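You operate a simulated robot arm through the tools that you are given. There is no shell and no other tool. Be economical: measure what you need, move in short steps, check, and stop when the job is done.

You are at the controls of a simulated two-armed robot. One attempt, no reset.

TASK
Pick up the water bottle from the top of the white cabinet with one hand, pass it to the other hand and put it on the top of the steel workbench. Set down upright: water bottle.

The check looks at the end state, three seconds after you hand in, the way a careful person would. Anything else that was tipped, shoved, dropped, spilled or broken makes it a failure.

THE ROBOT
Two 7-joint arms with two-finger parallel grippers on one trunk, on a base that drives. Base frame: it is fixed to the floor where the robot stands at the start and does not move with it; the origin is under the middle of the robot, x ahead of it, y to its left, z up. Lengths are in m, angles in degrees, forces in N, time in s.
The left shoulder is at the start at [0.05, 0.187, 1.11], the right one opposite. With the tool pointing down near the work surface each hand reaches from about 0.1 to 0.66 m from the robot's upright axis, wherever it stands, measured 20 degrees to its own side. Places, roughly: top of the steel workbench [-1.9, 0.9, 0.9]. Payload 3.43 kg a hand.
Tool frame (each hand has its own): the origin (TCP) lies between the finger pads and is the grasp point; the fingertips stand 0.03 m ahead of it; z points along the fingers, y is the line along which they close. The gripper opens to 0.094 m. The fingers are 0.028 m wide and 0.01 m thick; the gripper's body (0.05 by 0.096 m) begins 0.055 m behind the TCP.
Orientation is told as [roll, pitch, yaw] about the base's x, y, z axes, in that order, counted from this pose: with the fingers straight down and closing along the base's y, the tool's x points along the base's -x, its y along +y and its z along -z.

THE INTERFACE
- The arms move only by the tool apply_moves. It takes "left_increments", "right_increments" or both (then of equal length, played together; a hand with none holds still); each is a list that holds one entry, the list of rows, each a list of 7 numbers: the shift along the tool's x, y, z in units of 400 mm (1.0 is 400 mm), then the turn, a rotation vector about the tool's x, y, z in units of 120 degrees (1.0 is 120 degrees), then the gripper command, from -1 (shut) to 1 (fully open), values between in proportion. In form: [[[tx, ty, tz, ax, ay, az, jaw], ...]]. A call has 1 to 10 rows; each row is the pose to reach, as a shift and turn from the pose commanded when the call began, along the tool's axes at that moment. A call with a number of a shift or a turn outside -1 to 1 is refused whole. A row lasts 0.2 s, in which the tool goes at most 0.05 m and 8.6 degrees; a call with a longer step from one row to the next is refused whole, and so is a gripper value outside its range. Where a pose cannot be reached the arm comes as near as it can. A force on the tool above 40 N (or 10 N above the force at the start of the call, whichever is more), or a blocked arm, ends the call early, and 0.2 s more pass. The fingers move at their own pace (about 0.153 m/s each) and stop on an object; they squeeze with about 30 N. The grip force told is the motor's: it shows also when the fingers shut on nothing. Time passes only in rows, and 0.2 s behind the last, so rows that repeat a pose let the fingers close. The reply holds the time, the measured pose of the TCP, the force on the tool along the base axes, the opening and the grip force, in the units named above and with some noise, with the torque about the TCP (base axes, N m) and any sound that the robot's microphone picked up, and new pictures: "show" is both (left out), scene, wrist or none (wrist: the cameras of the hands that moved).
- Cameras (640 x 400 px; columns grow to the right, rows downward): "scene" is now at [0.1459, -0.0228, 1.2784]; the picture's right is [-0.27, -0.96, 0.00], its down [-0.49, 0.13, -0.86] and it looks along [0.83, -0.23, -0.51] (base axes); focal length 256 px, centre (320, 200). "left" rides on the left gripper at [0.076, -0.014, -0.103] in its tool frame; the picture's right is [0.18, 0.98, 0.00], its down [-0.75, 0.14, -0.64] and it looks along [-0.63, 0.12, 0.77] (tool axes); focal length 243 px, centre (320, 200). "right" rides on the right gripper at [0.076, 0.014, -0.103] in its tool frame; the picture's right is [-0.18, 0.98, 0.00], its down [-0.75, -0.14, -0.64] and it looks along [-0.63, -0.12, 0.77] (tool axes); focal length 243 px, centre (320, 200). There is no depth. A picture from a camera that has moved, and an enlarged one, comes with that camera's place and axes in the base frame and with its lens.
- raise_lower(by): slides the trunk up (or, below 0, down) by that many m; the arms and the scene camera ride with it, the base frame stays. It gives what a move gives, with no picture.
- base_move(legs): drives the robot by 1 to 6 legs, each [ahead, left, turn to the left] in m, m and degrees, along the robot's own axes; the way and the turn of a leg run together, so that a leg with both is an arc; at most 1.5 m and 180 degrees a leg. The arms and the cameras ride along, it lands a little off, and it stops where it bumps. It gives what a move gives, and a new picture of the scene camera.
- turn_head(pan, tilt): turns the head with the scene camera to pan (to the left, within 80 degrees either way) and tilt (down, from -29 to 69), counted from straight ahead of the robot. It gives what a move gives, and a new picture of the scene camera.
- inspect(camera, box): a new picture of the part [left, top, right, bottom] of that camera's present view, enlarged. It takes no simulated time.
- finish_job(): hands the job in; it is judged then, once.

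Go step by step. Nothing tells you exact positions but the pictures and the camera data: compare them with the known pose of the tool, close in by small moves and look again before you grip or let go. The budget is 120 turns and 260 pictures, counting those below and the enlarged ones. Unless the task says otherwise, let go and move clear before handing in, and close with one line.

The tools are called after "Call:" as name(argument=value, ...) on one line, values as JSON. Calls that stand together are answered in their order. apply_moves: Moves the arms, as the interface text tells. Its arguments: {"type":"object","properties":{"left_increments":{"type":"array"},"right_increments":{"type":"array"},"show":{"type":"string","enum":["both","scene","wrist","none"]}},"required":[]} The other tools are called the same way: raise_lower (by) slides the trunk up or down; base_move (legs) drives the base; turn_head (pan, tilt) turns the head that bears the scene camera; inspect (camera, box) takes an enlarged picture of a part of a camera's view; finish_job () hands the job in.

At the start:

```text
t: 0.0
left_eef_pos: [0.3917, 0.0993, 1.0808]
left_tool_rot: [0.0, 0.1, 0.1]
left_wrist_force: [-0.4, -0.8, 0.0]
left_ft_torque: [0.03, 0.03, -0.03]
left_gripper_width: 0.0939
left_grasp_force: 0.1
right_eef_pos: [0.3509, -0.2016, 1.1557]
right_tool_rot: [0.1, 0.0, -0.1]
right_wrist_force: [0.4, 0.1, 0.6]
right_ft_torque: [0.01, 0.02, 0.03]
right_gripper_width: 0.0942
right_grasp_force: 0.1
trunk travel left (down, up): [-0.325, 0.107]
robot x, y, heading: [-0.0034, -0.0022, 0.2]
head pan, tilt: [-15.4, 30.4]
```

scene: 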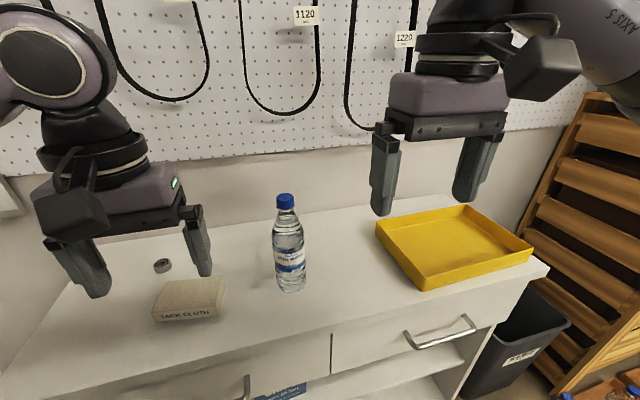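
right: 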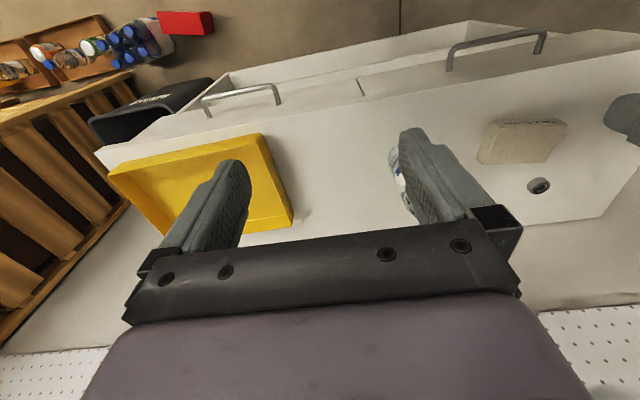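
left: 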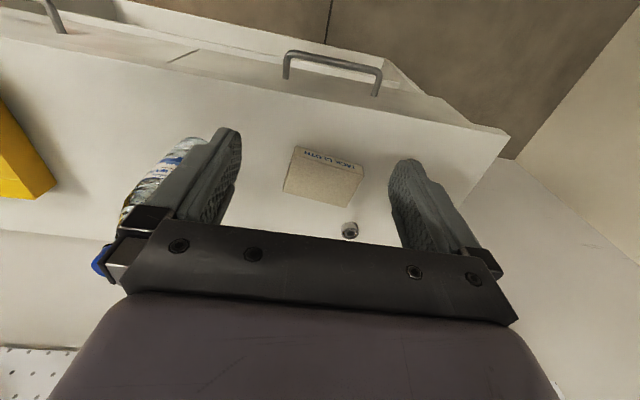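

The bottle's cap works out to about (0.52, -0.065, 1.06) from two cameras, with the table top at about z = 0.85. I'll back off a little so the right hand has room to approach the body nearly horizontally; the left hand will later take the cap from above.

Call:
base_move(legs=[[-0.2, 0, 0]])

Call:
turn_head(pan=-5, tilt=32)

```text
t: 1.6
left_eef_pos: [0.194, 0.0972, 1.0808]
left_tool_rot: [0.1, 0.0, -0.2]
left_wrist_force: [0.3, 0.7, 0.8]
left_ft_torque: [0.04, -0.03, 0.04]
left_gripper_width: 0.094
left_grasp_force: 0.1
right_eef_pos: [0.1502, -0.2007, 1.156]
right_tool_rot: [0.1, 0.1, -0.4]
right_wrist_force: [-0.2, 0.6, 0.7]
right_ft_torque: [-0.03, -0.02, -0.01]
right_gripper_width: 0.094
right_grasp_force: 0.1
trunk travel left (down, up): [-0.325, 0.107]
robot x, y, heading: [-0.1988, 0.0012, -0.2]
head pan, tilt: [-15.4, 30.4]
camera scene: at [-0.053, -0.0231, 1.2785], right [-0.27, -0.96, 0.0], down [-0.49, 0.14, -0.86], along [0.83, -0.23, -0.51], focal length 256 px, centre (320, 200)
```

scene: 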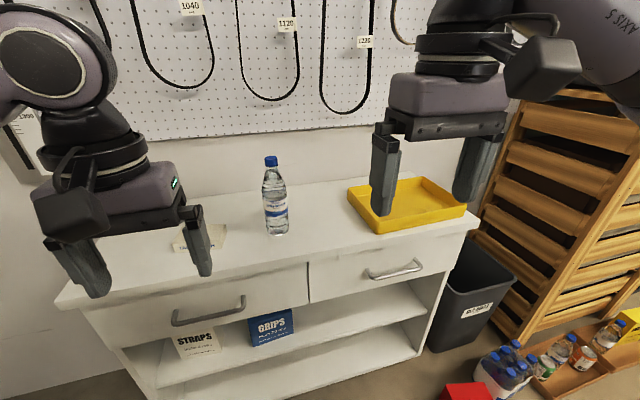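

```text
t: 2.3
left_eef_pos: [0.1935, 0.0974, 1.0813]
left_tool_rot: [-0.1, 0.0, -0.2]
left_wrist_force: [-0.3, -0.3, 0.3]
left_ft_torque: [0.0, -0.03, 0.0]
left_gripper_width: 0.094
left_grasp_force: 0.1
right_eef_pos: [0.1513, -0.2014, 1.1562]
right_tool_rot: [0.2, 0.1, -0.4]
right_wrist_force: [-0.3, -0.5, 1.1]
right_ft_torque: [0.02, -0.01, -0.03]
right_gripper_width: 0.0941
right_grasp_force: 0.0
trunk travel left (down, up): [-0.325, 0.107]
robot x, y, heading: [-0.1972, 0.004, -0.6]
head pan, tilt: [-5.0, 32.0]
camera scene: at [-0.0501, -0.007, 1.2759], right [-0.09, -1.0, 0.0], down [-0.53, 0.05, -0.85], along [0.84, -0.08, -0.53], focal length 256 px, centre (320, 200)
```

scene: 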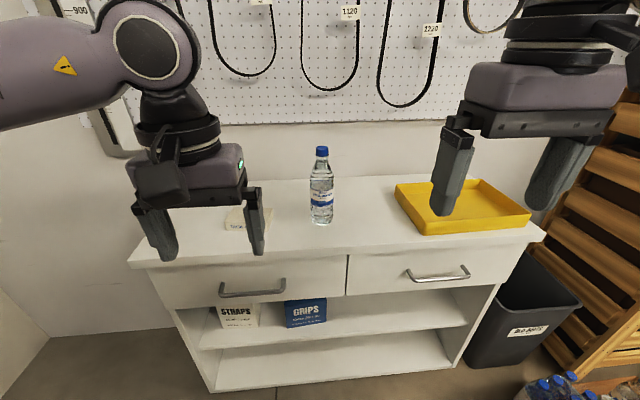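

The bottle position is confirmed at about (0.52, -0.064), its base near z = 0.855. I'll tilt the right hand forward 70° and move it ahead, with the left hand moving aside.

Call:
apply_moves(right_increments=[[[-0.05, 0.02, 0.015, 0, -0.0648, 0, 1], [-0.1, 0.04, 0.03, 0, -0.1296, 0, 1], [-0.15, 0.06, 0.045, 0, -0.1944, 0, 1], [-0.2, 0.08, 0.06, 0, -0.2592, 0, 1], [-0.25, 0.1, 0.075, 0, -0.324, 0, 1], [-0.3, 0.12, 0.09, 0, -0.3888, 0, 1], [-0.35, 0.14, 0.105, 0, -0.4536, 0, 1], [-0.4, 0.16, 0.12, 0, -0.5184, 0, 1], [-0.45, 0.175, 0.14, 0, -0.5833, 0, 1], [-0.45, 0.175, 0.14, 0, -0.5833, 0, 1]]], left_increments=[[[0, 0.03, -0.015, 0, 0, 0, 1], [0, 0.06, -0.03, 0, 0, 0, 1], [0, 0.09, -0.045, 0, 0, 0, 1], [0, 0.12, -0.06, 0, 0, 0, 1], [0, 0.15, -0.075, 0, 0, 0, 1], [0, 0.18, -0.09, 0, 0, 0, 1], [0, 0.21, -0.105, 0, 0, 0, 1], [0, 0.24, -0.12, 0, 0, 0, 1], [0, 0.25, -0.125, 0, 0, 0, 1], [0, 0.25, -0.125, 0, 0, 0, 1]]])

```text
t: 4.5
left_eef_pos: [0.1939, 0.1969, 1.1321]
left_tool_rot: [0.0, 0.0, -0.3]
left_wrist_force: [-0.4, 0.1, 0.1]
left_ft_torque: [0.0, 0.0, 0.03]
left_gripper_width: 0.0938
left_grasp_force: 0.0
right_eef_pos: [0.3339, -0.1325, 1.0989]
right_tool_rot: [0.2, -70.0, -0.5]
right_wrist_force: [0.3, 0.7, 0.3]
right_ft_torque: [0.02, 0.02, -0.01]
right_gripper_width: 0.094
right_grasp_force: 0.0
trunk travel left (down, up): [-0.325, 0.107]
robot x, y, heading: [-0.1985, -0.0004, -0.3]
head pan, tilt: [-5.0, 32.0]
camera scene: at [-0.0502, -0.0069, 1.2759], right [-0.09, -1.0, 0.0], down [-0.53, 0.05, -0.85], along [0.84, -0.08, -0.53], focal length 256 px, centre (320, 200)
camera right: at [0.2117, -0.1161, 1.062], right [0.07, 0.98, 0.17], down [-0.35, -0.14, 0.93], along [0.94, -0.13, 0.33], focal length 243 px, centre (320, 200)
camera left: at [0.1184, 0.1821, 1.2326], right [-0.18, 0.98, 0.0], down [0.75, 0.14, 0.64], along [0.63, 0.12, -0.77], focal length 243 px, centre (320, 200)
```

scene: 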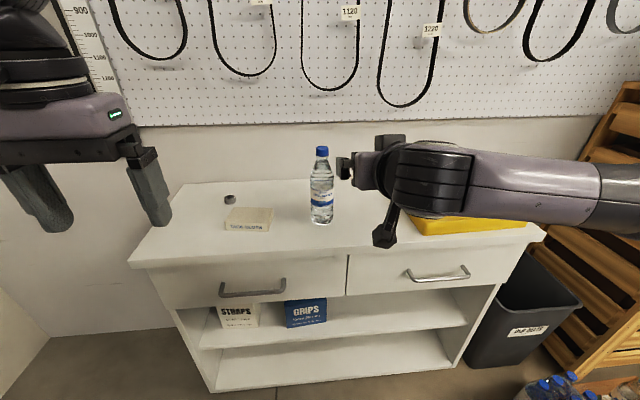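
right: 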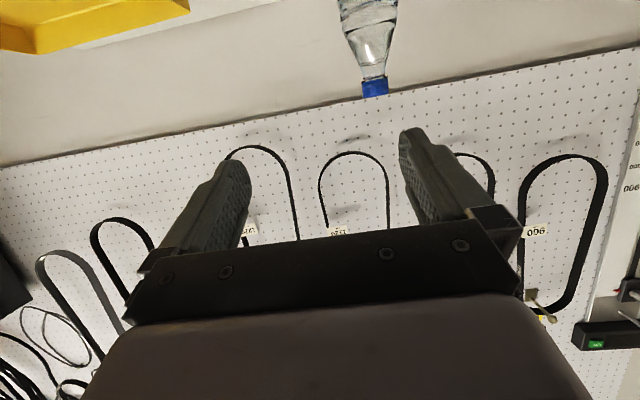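
left: 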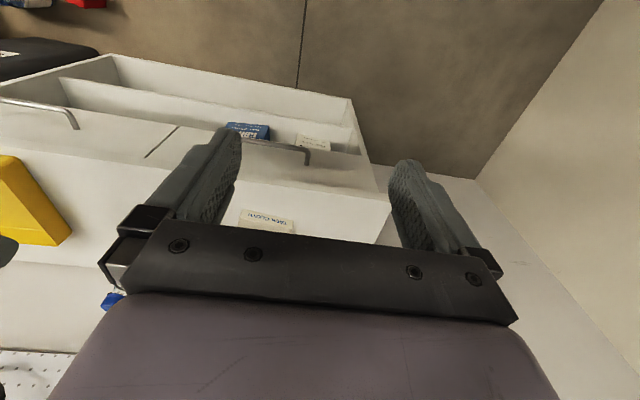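

The wrist camera agrees within a centimetre (y ≈ -0.07). Moving to a pre-grasp point in front of the bottle's body.

Call:
apply_moves(right_increments=[[[0.055, 0.032, 0.055, 0, 0, 0, 1], [0.11, 0.064, 0.11, 0, 0, 0, 1], [0.165, 0.096, 0.165, 0, 0, 0, 1], [0.22, 0.128, 0.22, 0, 0, 0, 1], [0.275, 0.159, 0.274, 0, 0, 0, 1], [0.275, 0.159, 0.274, 0, 0, 0, 1]]])

```text
t: 5.9
left_eef_pos: [0.1941, 0.1971, 1.1317]
left_tool_rot: [0.0, 0.1, -0.2]
left_wrist_force: [0.3, 0.0, -0.1]
left_ft_torque: [-0.01, 0.01, 0.02]
left_gripper_width: 0.0938
left_grasp_force: 0.1
right_eef_pos: [0.3954, -0.0718, 0.9575]
right_tool_rot: [0.4, -70.0, -0.7]
right_wrist_force: [-0.3, 0.4, 1.2]
right_ft_torque: [0.0, 0.04, -0.02]
right_gripper_width: 0.0942
right_grasp_force: 0.0
trunk travel left (down, up): [-0.325, 0.107]
robot x, y, heading: [-0.1996, 0.0018, -0.4]
head pan, tilt: [-5.0, 32.0]
camera scene: at [-0.0501, -0.007, 1.2759], right [-0.09, -1.0, 0.0], down [-0.53, 0.05, -0.85], along [0.84, -0.08, -0.53], focal length 256 px, centre (320, 200)
camera right: at [0.2744, -0.0544, 0.9211], right [0.07, 0.98, 0.17], down [-0.35, -0.14, 0.93], along [0.94, -0.13, 0.33], focal length 243 px, centre (320, 200)
```

scene: 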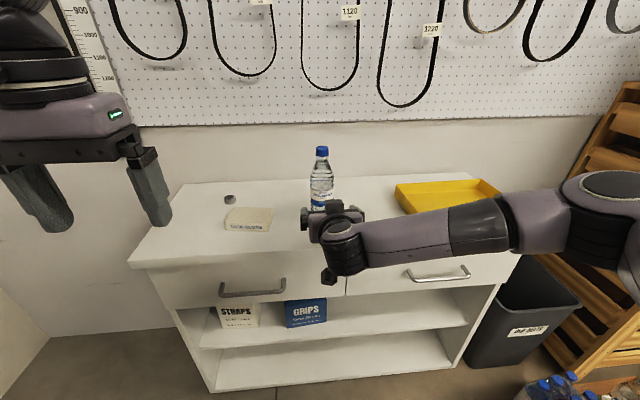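
right: 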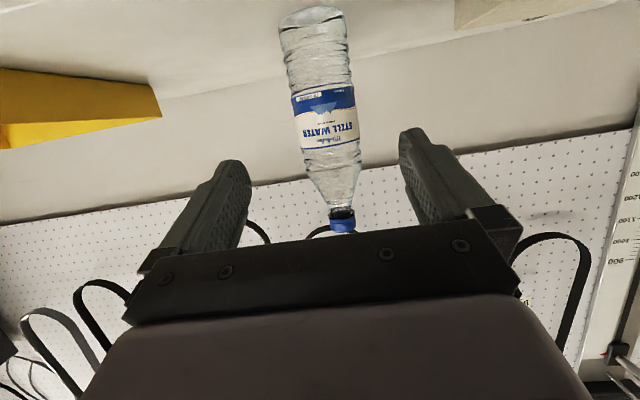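

The bottle is centred between the fingers (y ≈ -0.067, x ≈ 0.515). I'll advance 0.11 m horizontally and check before gripping.

Call:
apply_moves(right_increments=[[[-0.014, 0.0125, 0.055, 0, 0, 0, 1], [-0.028, 0.0125, 0.11, 0, 0, 0, 1], [-0.042, 0.0125, 0.165, 0, 0, 0, 1], [-0.056, 0.0125, 0.22, 0, 0, 0, 1], [-0.071, 0.0125, 0.272, 0, 0, 0, 1], [-0.071, 0.0125, 0.272, 0, 0, 0, 1]]])

```text
t: 7.3
left_eef_pos: [0.194, 0.1966, 1.1317]
left_tool_rot: [0.0, 0.0, -0.1]
left_wrist_force: [-0.4, 0.7, -0.6]
left_ft_torque: [0.0, 0.0, 0.01]
left_gripper_width: 0.094
left_grasp_force: 0.2
right_eef_pos: [0.5104, -0.0636, 0.9474]
right_tool_rot: [0.4, -70.0, -0.6]
right_wrist_force: [0.8, -0.4, 0.3]
right_ft_torque: [-0.02, 0.0, 0.0]
right_gripper_width: 0.0941
right_grasp_force: 0.0
trunk travel left (down, up): [-0.325, 0.107]
robot x, y, heading: [-0.2018, 0.0006, -0.4]
head pan, tilt: [-5.0, 32.0]
camera scene: at [-0.0501, -0.0069, 1.2759], right [-0.09, -1.0, 0.0], down [-0.53, 0.05, -0.85], along [0.84, -0.08, -0.53], focal length 256 px, centre (320, 200)
camera right: at [0.3888, -0.0478, 0.9113], right [0.07, 0.98, 0.17], down [-0.35, -0.14, 0.93], along [0.94, -0.12, 0.33], focal length 243 px, centre (320, 200)
```

scene: 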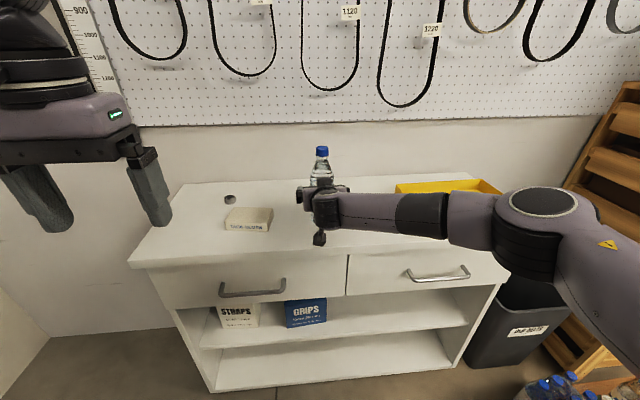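
right: 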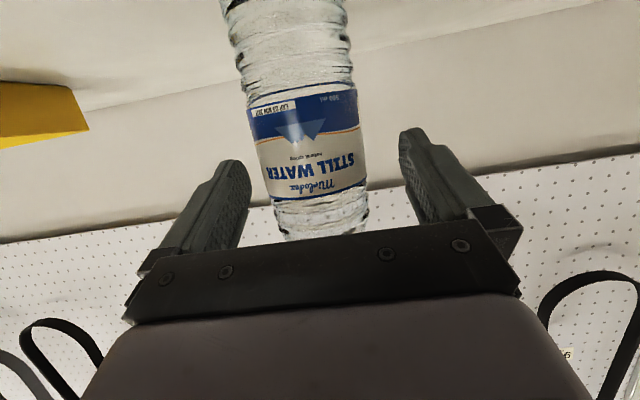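

The bottle sits between the fingers, its centre at about (0.522, -0.068). I'll nudge 6 mm forward and 4 mm right, then close.

Call:
apply_moves(right_increments=[[[-0.005, -0.01, 0.014, 0, 0, 0, 1], [-0.005, -0.01, 0.014, 0, 0, 0, 0.6], [-0.005, -0.01, 0.014, 0, 0, 0, 0.3], [-0.005, -0.01, 0.014, 0, 0, 0, 0], [-0.005, -0.01, 0.014, 0, 0, 0, -1], [-0.005, -0.01, 0.014, 0, 0, 0, -1], [-0.005, -0.01, 0.014, 0, 0, 0, -1]]])

```text
t: 8.9
left_eef_pos: [0.1943, 0.1967, 1.1323]
left_tool_rot: [0.0, -0.1, -0.3]
left_wrist_force: [0.7, -0.6, 0.0]
left_ft_torque: [-0.03, 0.04, 0.05]
left_gripper_width: 0.0944
left_grasp_force: 0.1
right_eef_pos: [0.5161, -0.0682, 0.9473]
right_tool_rot: [0.2, -69.9, -0.6]
right_wrist_force: [0.3, -2.4, 0.7]
right_ft_torque: [-0.12, 0.02, -0.02]
right_gripper_width: 0.0628
right_grasp_force: 30.2
trunk travel left (down, up): [-0.325, 0.107]
robot x, y, heading: [-0.2001, -0.0021, -0.3]
head pan, tilt: [-5.0, 32.0]
camera scene: at [-0.05, -0.007, 1.2758], right [-0.09, -1.0, 0.0], down [-0.53, 0.05, -0.85], along [0.84, -0.08, -0.53], focal length 256 px, centre (320, 200)
camera right: at [0.3944, -0.0519, 0.9111], right [0.07, 0.98, 0.17], down [-0.35, -0.14, 0.93], along [0.94, -0.13, 0.33], focal length 243 px, centre (320, 200)
```

scene: 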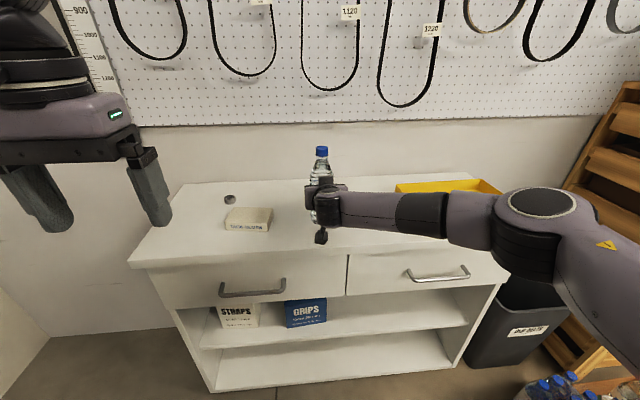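
right: 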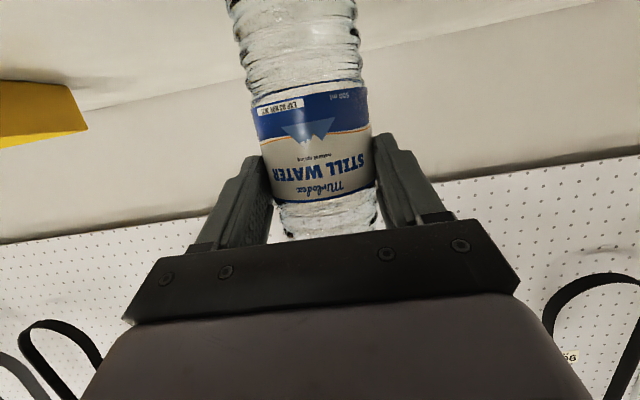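

Gripped at 0.063 m width, as expected for the bottle. Lifting straight up, then pulling back toward the robot where both hands reach.

Call:
apply_moves(right_increments=[[[-0.0705, 0, -0.0257, 0, 0, 0, -1], [-0.141, 0, -0.051, 0, 0, 0, -1], [-0.188, 0, -0.068, 0, 0, 0, -1], [-0.188, 0, -0.068, 0, 0, 0, -1]]])

```text
t: 9.9
left_eef_pos: [0.1955, 0.1965, 1.1321]
left_tool_rot: [0.0, 0.0, -0.2]
left_wrist_force: [0.1, 0.3, -0.3]
left_ft_torque: [0.0, 0.02, -0.01]
left_gripper_width: 0.0938
left_grasp_force: 0.1
right_eef_pos: [0.5165, -0.0665, 1.0282]
right_tool_rot: [0.2, -69.9, -0.6]
right_wrist_force: [0.6, 0.0, -4.8]
right_ft_torque: [-0.01, 0.12, -0.01]
right_gripper_width: 0.0627
right_grasp_force: 30.3
trunk travel left (down, up): [-0.325, 0.107]
robot x, y, heading: [-0.1972, 0.0002, -0.2]
head pan, tilt: [-5.0, 32.0]
camera scene: at [-0.0494, -0.0069, 1.2757], right [-0.09, -1.0, 0.0], down [-0.53, 0.05, -0.85], along [0.84, -0.08, -0.53], focal length 256 px, centre (320, 200)
camera right: at [0.3945, -0.05, 0.9915], right [0.07, 0.98, 0.17], down [-0.34, -0.14, 0.93], along [0.94, -0.13, 0.33], focal length 243 px, centre (320, 200)
```

scene: 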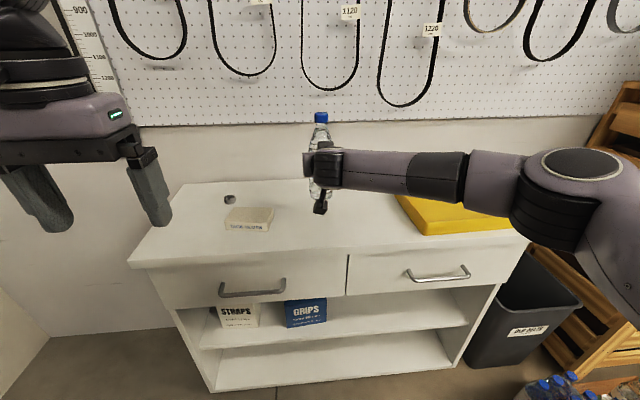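
right: 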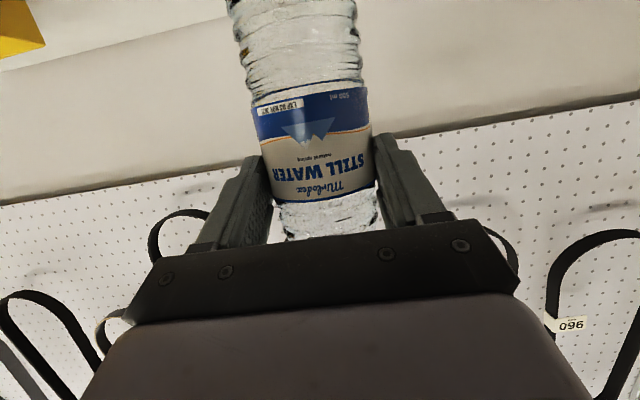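

The bottle hangs upright in the right hand (≈0.5 kg). Pulling it back to about (0.345, -0.035, 1.01), while the left hand rises clear.

Call:
apply_moves(right_increments=[[[0.032, 0.0125, -0.064, 0, 0, 0, -1], [0.064, 0.025, -0.128, 0, 0, 0, -1], [0.096, 0.0375, -0.192, 0, 0, 0, -1], [0.128, 0.05, -0.256, 0, 0, 0, -1], [0.16, 0.0625, -0.32, 0, 0, 0, -1], [0.1925, 0.075, -0.383, 0, 0, 0, -1], [0.1925, 0.075, -0.383, 0, 0, 0, -1]]], left_increments=[[[-0.04, 0, -0.05, 0, 0, 0, 1], [-0.08, 0, -0.1, 0, 0, 0, 1], [-0.12, 0, -0.15, 0, 0, 0, 1], [-0.16, 0, -0.2, 0, 0, 0, 1], [-0.2, 0, -0.2, 0, 0, 0, 1], [-0.25, 0, -0.2, 0, 0, 0, 1], [-0.25, 0, -0.2, 0, 0, 0, 1]]])

Call:
turn_head(pan=-5, tilt=20)

```text
t: 11.5
left_eef_pos: [0.2943, 0.1963, 1.2101]
left_tool_rot: [0.0, 0.0, -0.2]
left_wrist_force: [-0.8, -0.5, 0.3]
left_ft_torque: [-0.03, 0.01, 0.04]
left_gripper_width: 0.0939
left_grasp_force: 0.1
right_eef_pos: [0.3508, -0.0364, 1.0086]
right_tool_rot: [0.3, -69.9, -0.4]
right_wrist_force: [0.2, -0.2, -4.8]
right_ft_torque: [0.0, 0.15, 0.02]
right_gripper_width: 0.0631
right_grasp_force: 29.7
trunk travel left (down, up): [-0.325, 0.107]
robot x, y, heading: [-0.2, 0.002, -0.3]
head pan, tilt: [-5.0, 32.0]
camera scene: at [-0.0496, -0.0069, 1.2758], right [-0.09, -1.0, 0.0], down [-0.53, 0.05, -0.85], along [0.84, -0.08, -0.53], focal length 256 px, centre (320, 200)
camera right: at [0.2278, -0.0192, 0.9723], right [0.07, 0.98, 0.17], down [-0.35, -0.14, 0.93], along [0.94, -0.13, 0.33], focal length 243 px, centre (320, 200)
camera left: at [0.2192, 0.1822, 1.3112], right [-0.18, 0.98, 0.0], down [0.75, 0.14, 0.64], along [0.63, 0.12, -0.77], focal length 243 px, centre (320, 200)
```

scene: 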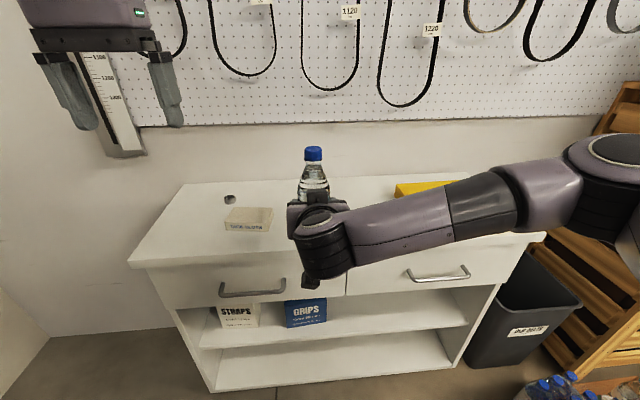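
right: 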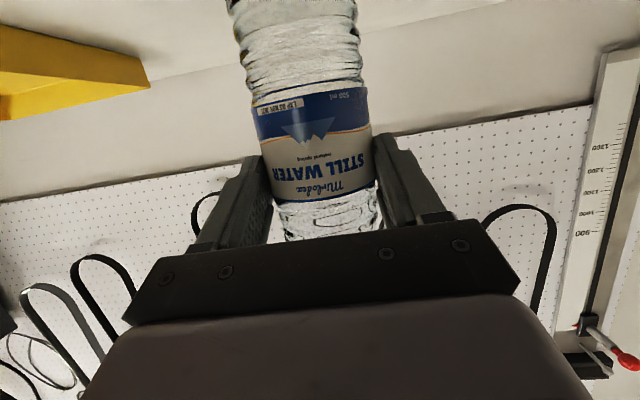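
left: 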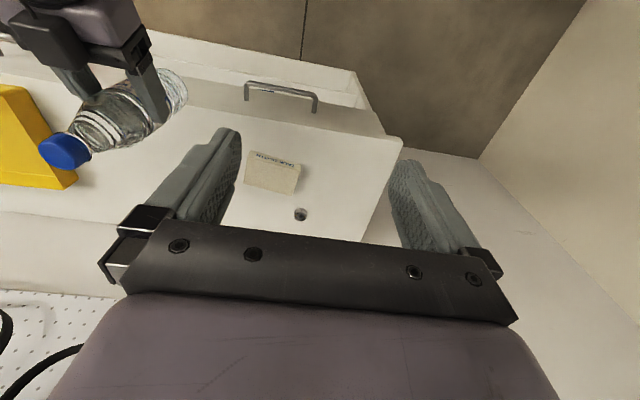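

```text
t: 12.2
left_eef_pos: [0.2948, 0.196, 1.2102]
left_tool_rot: [0.0, 0.0, -0.2]
left_wrist_force: [0.5, -0.4, -0.9]
left_ft_torque: [-0.01, 0.0, 0.04]
left_gripper_width: 0.0942
left_grasp_force: 0.0
right_eef_pos: [0.35, -0.0348, 1.0085]
right_tool_rot: [0.1, -69.9, -0.6]
right_wrist_force: [-0.6, -0.4, -5.6]
right_ft_torque: [0.0, 0.13, 0.01]
right_gripper_width: 0.0629
right_grasp_force: 30.4
trunk travel left (down, up): [-0.325, 0.107]
robot x, y, heading: [-0.1974, -0.0008, -0.3]
head pan, tilt: [-5.0, 20.0]
camera scene: at [-0.0461, -0.0073, 1.2949], right [-0.09, -1.0, 0.0], down [-0.34, 0.03, -0.94], along [0.94, -0.09, -0.34], focal length 256 px, centre (320, 200)
```

scene: 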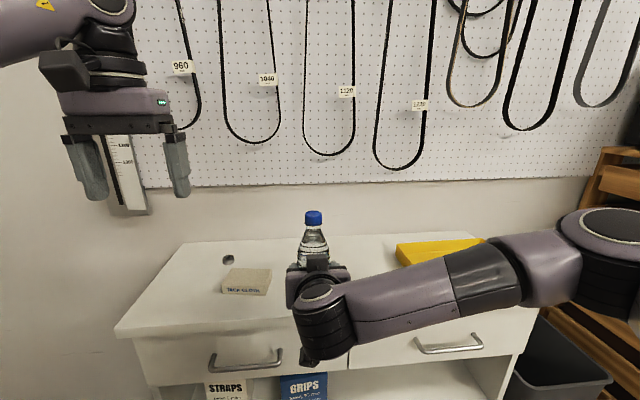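

Triangulating puts the cap around (0.365, -0.037, 1.11). I'll bring the left hand above it, fingertips about 5 cm over the cap, and re-measure.

Call:
apply_moves(left_increments=[[[-0.0275, -0.094, 0.004, 0, 0, 0, 1], [-0.055, -0.188, 0.008, 0, 0, 0, 1], [-0.0825, -0.282, 0.012, 0, 0, 0, 1], [-0.11, -0.376, 0.016, 0, 0, 0, 1], [-0.1375, -0.47, 0.02, 0, 0, 0, 1], [-0.165, -0.565, 0.025, 0, 0, 0, 1], [-0.165, -0.565, 0.025, 0, 0, 0, 1]]])

```text
t: 14.1
left_eef_pos: [0.3324, 0.0363, 1.1914]
left_tool_rot: [-2.6, 0.1, 3.4]
left_wrist_force: [0.4, -0.5, 1.0]
left_ft_torque: [0.01, 0.02, 0.01]
left_gripper_width: 0.094
left_grasp_force: 0.0
left hand out of reach, approached as far as the arm can: row 4, 5, 6, 7
right_eef_pos: [0.3499, -0.0353, 1.0076]
right_tool_rot: [-0.1, -69.7, -0.3]
right_wrist_force: [0.0, 0.1, -4.8]
right_ft_torque: [0.02, 0.13, 0.0]
right_gripper_width: 0.0627
right_grasp_force: 29.8
trunk travel left (down, up): [-0.325, 0.107]
robot x, y, heading: [-0.1946, -0.0026, -0.6]
head pan, tilt: [-5.0, 20.0]
stopped in row 7 (left hand): the arm was blocked; the commanded pose is now the measured one
camera scene: at [-0.0458, -0.0068, 1.2949], right [-0.09, -1.0, 0.0], down [-0.34, 0.03, -0.94], along [0.94, -0.09, -0.34], focal length 256 px, centre (320, 200)
camera left: at [0.2568, 0.0216, 1.2928], right [-0.24, 0.97, -0.04], down [0.74, 0.22, 0.63], along [0.62, 0.12, -0.77], focal length 243 px, centre (320, 200)
```

scene: 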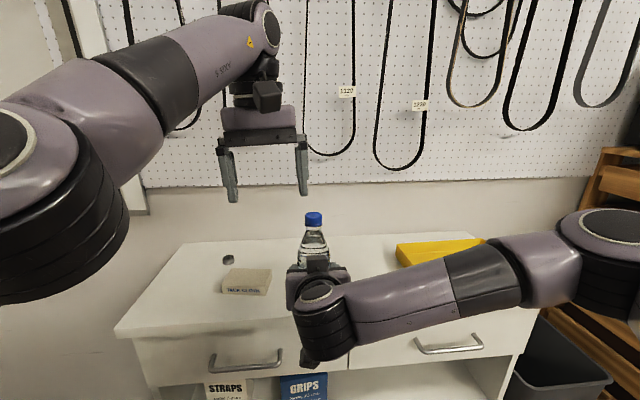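
left: 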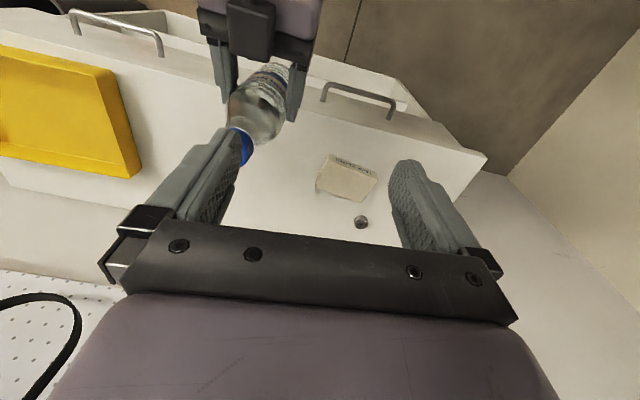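

The left arm can't reach that far across at that height. I'll back away from the cabinet 0.2 m and then bring the bottle lower and further left.

Call:
base_move(legs=[[-0.2, 0, 0]])

Call:
apply_moves(right_increments=[[[0.035, 0.05, -0.0086, 0, 0, 0, -1], [0.07, 0.1, -0.017, 0, 0, 0, -1], [0.105, 0.15, -0.026, 0, 0, 0, -1], [0.14, 0.2, -0.034, 0, 0, 0, -1], [0.175, 0.25, -0.043, 0, 0, 0, -1], [0.175, 0.25, -0.043, 0, 0, 0, -1]]], show="scene")

```text
t: 15.6
left_eef_pos: [0.1345, 0.0365, 1.1914]
left_tool_rot: [-2.5, -0.1, 3.4]
left_wrist_force: [0.0, -0.7, 0.5]
left_ft_torque: [0.01, -0.04, -0.03]
left_gripper_width: 0.0941
left_grasp_force: 0.1
right_eef_pos: [0.1532, -0.0358, 1.0088]
right_tool_rot: [0.1, -69.9, -0.6]
right_wrist_force: [-0.1, 0.0, -6.5]
right_ft_torque: [-0.01, 0.14, -0.02]
right_gripper_width: 0.0626
right_grasp_force: 30.3
trunk travel left (down, up): [-0.325, 0.107]
robot x, y, heading: [-0.3932, 0.0038, -0.3]
head pan, tilt: [-5.0, 20.0]
camera scene: at [-0.2428, -0.0062, 1.2951], right [-0.09, -1.0, 0.0], down [-0.34, 0.03, -0.94], along [0.94, -0.09, -0.34], focal length 256 px, centre (320, 200)
```

scene: 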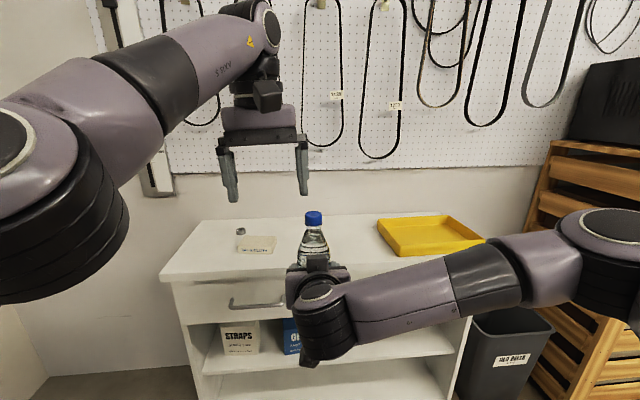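

```text
t: 17.0
left_eef_pos: [0.1354, 0.0373, 1.1909]
left_tool_rot: [-2.6, 0.1, 3.3]
left_wrist_force: [0.6, 0.9, 0.3]
left_ft_torque: [0.0, -0.04, -0.01]
left_gripper_width: 0.0941
left_grasp_force: 0.1
right_eef_pos: [0.1141, 0.0646, 0.949]
right_tool_rot: [0.2, -69.9, -0.6]
right_wrist_force: [0.3, 0.5, -5.3]
right_ft_torque: [0.0, 0.08, 0.06]
right_gripper_width: 0.0628
right_grasp_force: 29.6
trunk travel left (down, up): [-0.325, 0.107]
robot x, y, heading: [-0.3921, 0.0046, -0.6]
head pan, tilt: [-5.0, 20.0]
camera scene: at [-0.2422, -0.0062, 1.295], right [-0.09, -1.0, 0.0], down [-0.34, 0.03, -0.94], along [0.94, -0.09, -0.34], focal length 256 px, centre (320, 200)
```

scene: 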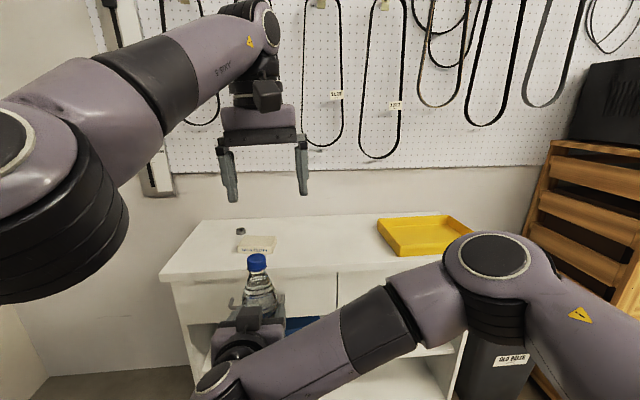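

Bottle now sits at about (0.12, 0.064), cap near z 1.05, well inside the left hand's range. Straightening and centring the left hand above it, then re-measuring.

Call:
apply_moves(left_increments=[[[0.012, 0.034, 0.06, -0.011, 0, 0.014, 1], [0.026, 0.067, 0.12, -0.0217, 0, 0.0275, 1], [0.026, 0.067, 0.145, -0.0217, 0, 0.0275, 1], [0.026, 0.067, 0.145, -0.0217, 0, 0.0275, 1]]])

```text
t: 18.0
left_eef_pos: [0.1232, 0.0609, 1.1323]
left_tool_rot: [0.0, -0.1, 0.1]
left_wrist_force: [-0.1, 0.3, -0.6]
left_ft_torque: [-0.01, -0.01, 0.0]
left_gripper_width: 0.094
left_grasp_force: 0.1
right_eef_pos: [0.1152, 0.0657, 0.9495]
right_tool_rot: [0.1, -69.8, -0.6]
right_wrist_force: [-0.1, 0.5, -5.2]
right_ft_torque: [0.01, 0.11, 0.0]
right_gripper_width: 0.0626
right_grasp_force: 29.9
trunk travel left (down, up): [-0.325, 0.107]
robot x, y, heading: [-0.3945, 0.002, -0.3]
head pan, tilt: [-5.0, 20.0]
camera scene: at [-0.2423, -0.0061, 1.295], right [-0.09, -1.0, 0.0], down [-0.34, 0.03, -0.94], along [0.94, -0.09, -0.34], focal length 256 px, centre (320, 200)
camera left: at [0.0474, 0.0454, 1.2326], right [-0.19, 0.98, 0.0], down [0.75, 0.14, 0.64], along [0.63, 0.12, -0.77], focal length 243 px, centre (320, 200)
```

scene: 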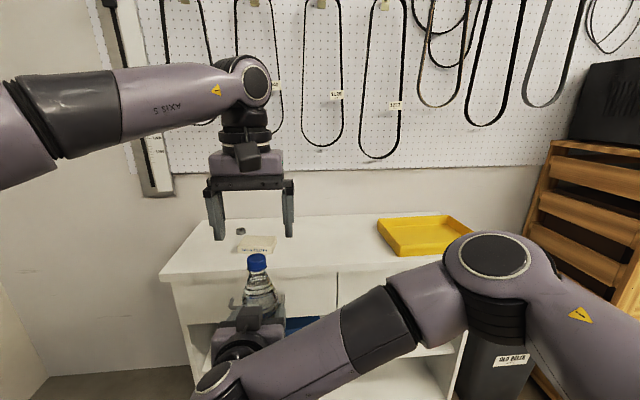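
left: 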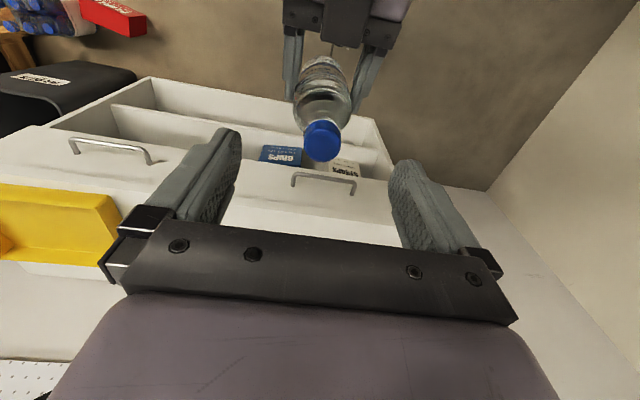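

Both cameras agree: cap at (0.134, 0.064, 1.052). I'll zoom in to judge the cap and neck heights before choosing how deep to grip.

Call:
inspect(camera="scene", box=[200, 170, 320, 350])

Call:
inspect(camera="left", box=[240, 0, 420, 200])

```text
2.22 times, centred on (260, 260) of scene
camera zoom: at [-0.2423, -0.0061, 1.295], right [-0.09, -1.0, 0.0], down [-0.34, 0.03, -0.94], along [0.94, -0.09, -0.34], focal length 570 px, centre (453, 67)
```

zoom: 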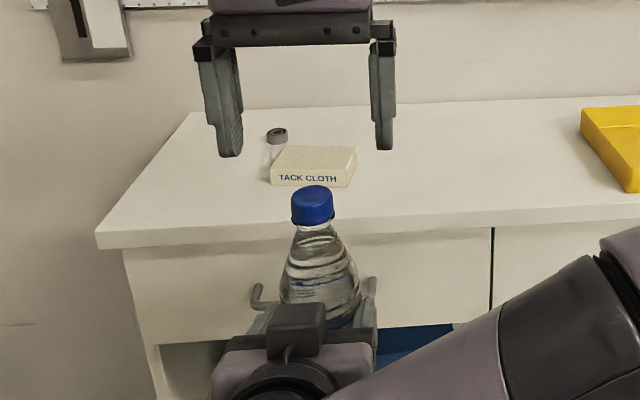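

```text
2.00 times, centred on (330, 100) of left
camera zoom: at [0.0474, 0.0454, 1.2326], right [-0.19, 0.98, 0.0], down [0.75, 0.14, 0.64], along [0.63, 0.12, -0.77], focal length 485 px, centre (300, 400)
```

zoom: 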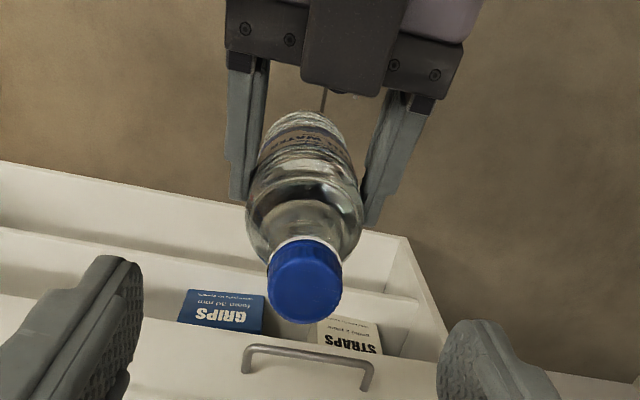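

The cap spans roughly z 1.04–1.063 and is 0.032 m wide. Descending so the fingertips end just below the cap (TCP 1.065), then a check before closing.

Call:
apply_moves(left_increments=[[[-0.027, 0.0085, 0, 0, 0, 0, 1], [-0.027, 0.0085, 0.06, 0, 0, 0, 1], [-0.027, 0.0085, 0.12, 0, 0, 0, 1], [-0.027, 0.0085, 0.168, 0, 0, 0, 1], [-0.027, 0.0085, 0.168, 0, 0, 0, 1]]])

Call:
inspect(camera="scene", box=[200, 170, 320, 350])

```text
t: 19.2
left_eef_pos: [0.1361, 0.0625, 1.0653]
left_tool_rot: [0.0, 0.0, 0.0]
left_wrist_force: [0.4, -0.6, 0.1]
left_ft_torque: [-0.02, 0.0, 0.03]
left_gripper_width: 0.0938
left_grasp_force: 0.1
right_eef_pos: [0.1147, 0.0658, 0.9484]
right_tool_rot: [0.2, -69.9, -0.6]
right_wrist_force: [0.4, -0.4, -5.4]
right_ft_torque: [-0.01, 0.12, 0.04]
right_gripper_width: 0.0629
right_grasp_force: 30.1
trunk travel left (down, up): [-0.325, 0.107]
robot x, y, heading: [-0.3908, 0.0027, -0.6]
head pan, tilt: [-5.0, 20.0]
camera scene: at [-0.2422, -0.0061, 1.295], right [-0.09, -1.0, 0.0], down [-0.34, 0.03, -0.94], along [0.94, -0.09, -0.34], focal length 256 px, centre (320, 200)
camera left: at [0.0593, 0.048, 1.1657], right [-0.19, 0.98, 0.0], down [0.75, 0.14, 0.64], along [0.63, 0.12, -0.76], focal length 243 px, centre (320, 200)
```

scene: 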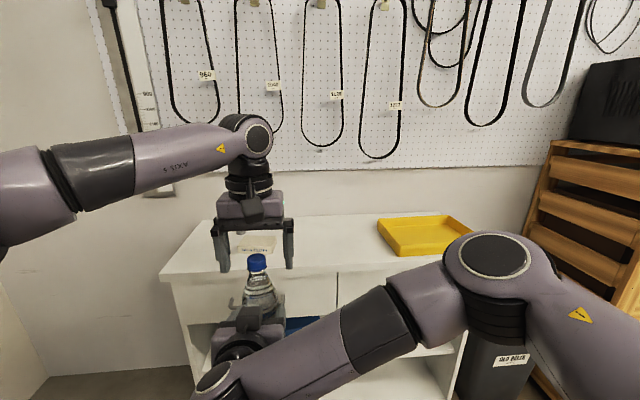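
left: 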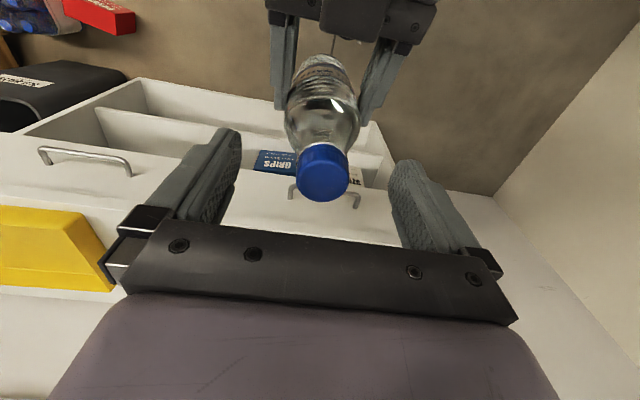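

```text
2.22 times, centred on (260, 260) of scene
camera zoom: at [-0.2422, -0.0061, 1.295], right [-0.09, -1.0, 0.0], down [-0.34, 0.03, -0.94], along [0.94, -0.09, -0.34], focal length 570 px, centre (453, 67)
```

zoom: 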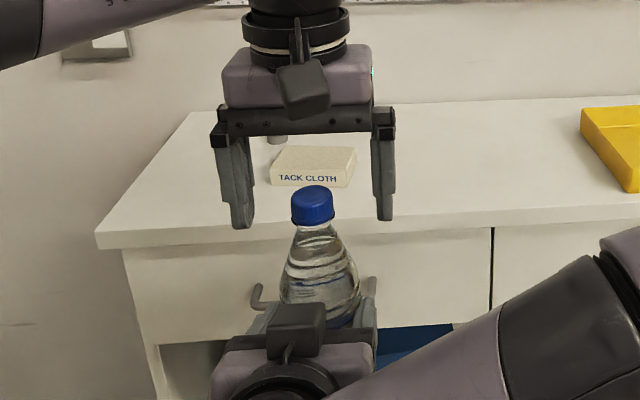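

The cap is centred between the left fingers, tips just below the cap's lower rim. Shifting 3 mm back and closing gradually.

Call:
apply_moves(left_increments=[[[0.008, 0, 0.005, 0, 0, 0, 0.6], [0.008, 0, 0.005, 0, 0, 0, 0.3], [0.008, 0, 0.005, 0, 0, 0, 0], [0.008, 0, 0.005, 0, 0, 0, -0.2], [0.008, 0, 0.005, 0, 0, 0, -1], [0.008, 0, 0.005, 0, 0, 0, -1], [0.008, 0, 0.005, 0, 0, 0, -1]]])

Call:
inspect(camera="scene", box=[200, 170, 320, 350])

```text
t: 20.8
left_eef_pos: [0.1308, 0.0647, 1.0628]
left_tool_rot: [0.2, -0.1, 0.2]
left_wrist_force: [2.1, 9.2, 0.2]
left_ft_torque: [0.18, -0.03, 0.1]
left_gripper_width: 0.0312
left_grasp_force: 29.5
right_eef_pos: [0.1162, 0.0648, 0.9492]
right_tool_rot: [0.3, -69.9, -0.8]
right_wrist_force: [-1.0, -7.9, -4.2]
right_ft_torque: [0.82, 0.06, -0.27]
right_gripper_width: 0.0625
right_grasp_force: 30.1
trunk travel left (down, up): [-0.325, 0.107]
robot x, y, heading: [-0.3955, -0.0022, -0.1]
head pan, tilt: [-5.0, 20.0]
camera scene: at [-0.2422, -0.0061, 1.295], right [-0.09, -1.0, 0.0], down [-0.34, 0.03, -0.94], along [0.94, -0.09, -0.34], focal length 256 px, centre (320, 200)
camera left: at [0.0561, 0.0488, 1.1641], right [-0.19, 0.98, 0.0], down [0.75, 0.14, 0.64], along [0.63, 0.12, -0.77], focal length 243 px, centre (320, 200)
```

scene: 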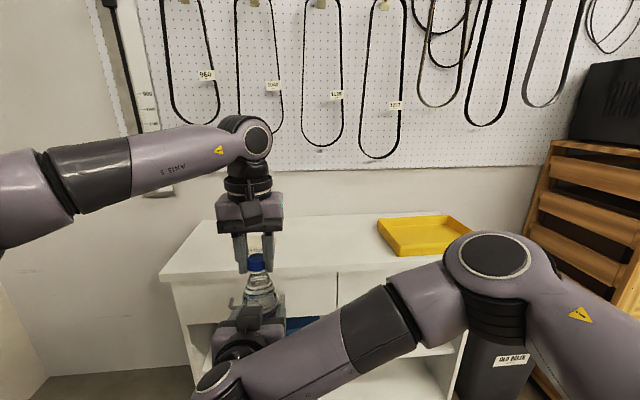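
left: 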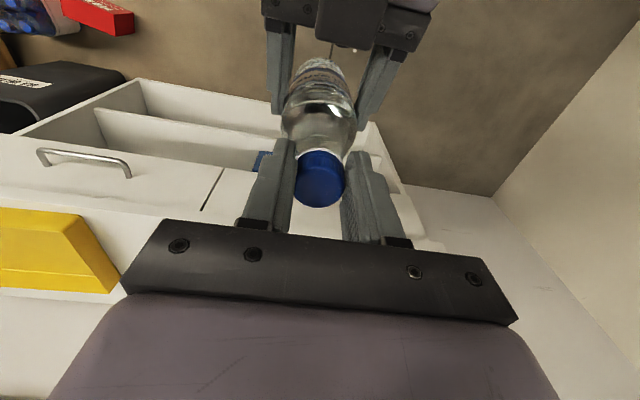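

```text
2.22 times, centred on (260, 260) of scene
camera zoom: at [-0.2422, -0.0061, 1.295], right [-0.09, -1.0, 0.0], down [-0.34, 0.03, -0.94], along [0.94, -0.09, -0.34], focal length 570 px, centre (453, 67)
```

zoom: 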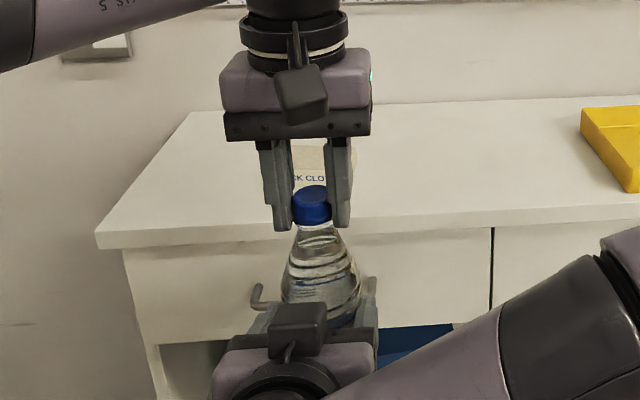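

Both hands hold the bottle: left on the cap at 0.031 m, 30 N. Opening the right hand and watching that the left keeps hold.

Call:
apply_moves(right_increments=[[[0, 0, 0, 0, 0, 0, 0.5], [0, 0, 0, 0, 0, 0, 1], [0, 0, 0, 0, 0, 0, 1], [0, 0, 0, 0, 0, 0, 1]]])

```text
t: 21.8
left_eef_pos: [0.1318, 0.063, 1.0621]
left_tool_rot: [0.1, -0.1, 0.1]
left_wrist_force: [-0.6, -0.6, -0.8]
left_ft_torque: [0.04, 0.04, -0.02]
left_gripper_width: 0.0308
left_grasp_force: 30.1
right_eef_pos: [0.1157, 0.0661, 0.9497]
right_tool_rot: [0.2, -70.0, -0.6]
right_wrist_force: [0.0, -0.1, -0.4]
right_ft_torque: [-0.01, -0.02, -0.02]
right_gripper_width: 0.0941
right_grasp_force: 0.2
trunk travel left (down, up): [-0.325, 0.107]
robot x, y, heading: [-0.3907, 0.0029, -0.5]
head pan, tilt: [-5.0, 20.0]
camera scene: at [-0.2422, -0.0061, 1.295], right [-0.09, -1.0, 0.0], down [-0.34, 0.03, -0.94], along [0.94, -0.09, -0.34], focal length 256 px, centre (320, 200)
camera right: at [-0.0076, 0.082, 0.9129], right [0.07, 0.98, 0.17], down [-0.35, -0.14, 0.93], along [0.94, -0.13, 0.33], focal length 243 px, centre (320, 200)
```

scene: 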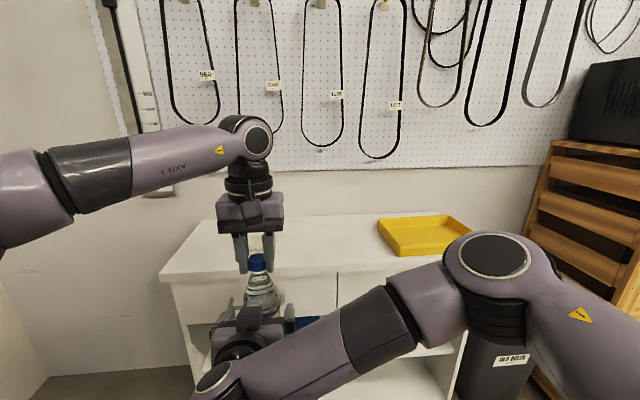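
right: 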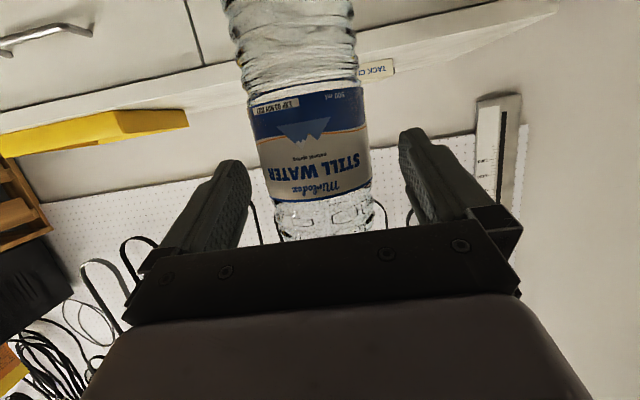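

The right hand is open and the bottle hasn't moved. The left force reads low, so I'll retreat the right hand in a small step first and check the load.

Call:
apply_moves(right_increments=[[[0.013, 0, -0.035, 0, 0, 0, 1], [0.026, 0, -0.07, 0, 0, 0, 1], [0.026, 0, -0.07, 0, 0, 0, 1]]])

```text
t: 22.6
left_eef_pos: [0.132, 0.0626, 1.0633]
left_tool_rot: [0.1, 0.0, 0.1]
left_wrist_force: [-0.1, -0.2, 0.3]
left_ft_torque: [-0.02, 0.03, -0.03]
left_gripper_width: 0.0312
left_grasp_force: 29.9
right_eef_pos: [0.0826, 0.0655, 0.9486]
right_tool_rot: [0.2, -70.0, -0.7]
right_wrist_force: [-0.3, -0.1, -0.3]
right_ft_torque: [-0.01, 0.03, 0.0]
right_gripper_width: 0.0941
right_grasp_force: 0.1
trunk travel left (down, up): [-0.325, 0.107]
robot x, y, heading: [-0.3906, 0.0009, -0.6]
head pan, tilt: [-5.0, 20.0]
camera scene: at [-0.2421, -0.0061, 1.295], right [-0.09, -1.0, 0.0], down [-0.34, 0.03, -0.94], along [0.94, -0.09, -0.34], focal length 256 px, centre (320, 200)
camera right: at [-0.0389, 0.0821, 0.9123], right [0.07, 0.98, 0.17], down [-0.35, -0.14, 0.93], along [0.94, -0.13, 0.33], focal length 243 px, centre (320, 200)
```

scene: 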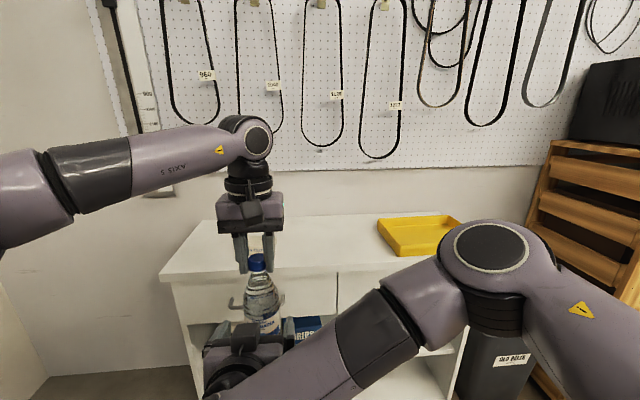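
right: 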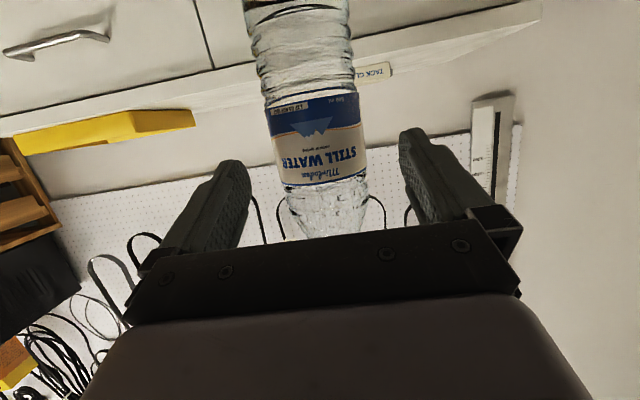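

The bottle hangs steadily from the left hand. Continuing to retreat the right hand, then moving it to its own side.

Call:
apply_moves(right_increments=[[[0.026, 0, -0.07, 0, 0, 0, 1], [0.051, 0, -0.141, 0, 0, 0, 1], [0.06, -0.03, -0.16, 0, 0, 0, 1], [0.06, -0.13, -0.16, 0, 0, 0, 1], [0.06, -0.24, -0.16, 0, 0, 0, 1], [0.06, -0.35, -0.16, 0, 0, 0, 1], [0.06, -0.46, -0.16, 0, 0, 0, 1], [0.06, -0.57, -0.16, 0, 0, 0, 1], [0.06, -0.57, -0.16, 0, 0, 0, 1]]])

```text
t: 24.6
left_eef_pos: [0.1315, 0.0626, 1.0628]
left_tool_rot: [0.1, 0.0, 0.1]
left_wrist_force: [0.6, 0.0, 0.4]
left_ft_torque: [-0.02, 0.02, 0.0]
left_gripper_width: 0.0314
left_grasp_force: 29.0
right_eef_pos: [0.0111, -0.1645, 0.9502]
right_tool_rot: [0.3, -70.0, -0.7]
right_wrist_force: [-0.2, -0.1, 0.2]
right_ft_torque: [0.02, 0.0, -0.01]
right_gripper_width: 0.0941
right_grasp_force: 0.2
trunk travel left (down, up): [-0.325, 0.107]
robot x, y, heading: [-0.3902, 0.0014, -0.1]
head pan, tilt: [-5.0, 20.0]
camera scene: at [-0.2421, -0.0059, 1.295], right [-0.09, -1.0, 0.0], down [-0.34, 0.03, -0.94], along [0.94, -0.09, -0.34], focal length 256 px, centre (320, 200)
camera right: at [-0.1105, -0.1477, 0.9124], right [0.07, 0.98, 0.17], down [-0.34, -0.14, 0.93], along [0.94, -0.13, 0.33], focal length 243 px, centre (320, 200)
```

scene: 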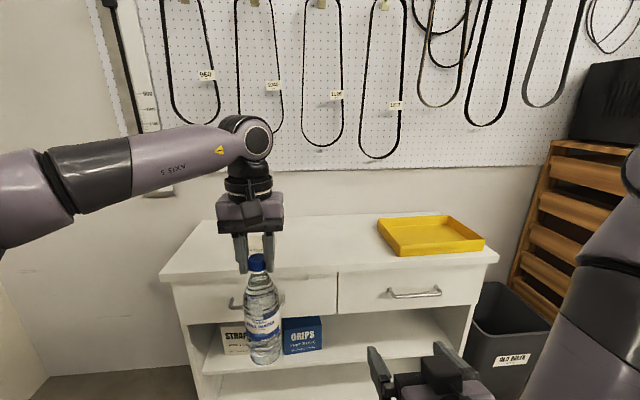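
right: 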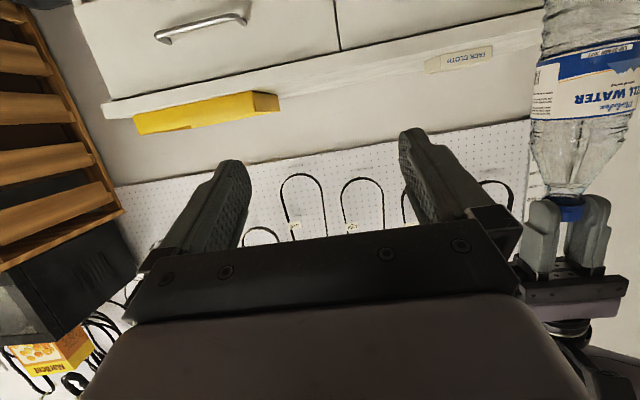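

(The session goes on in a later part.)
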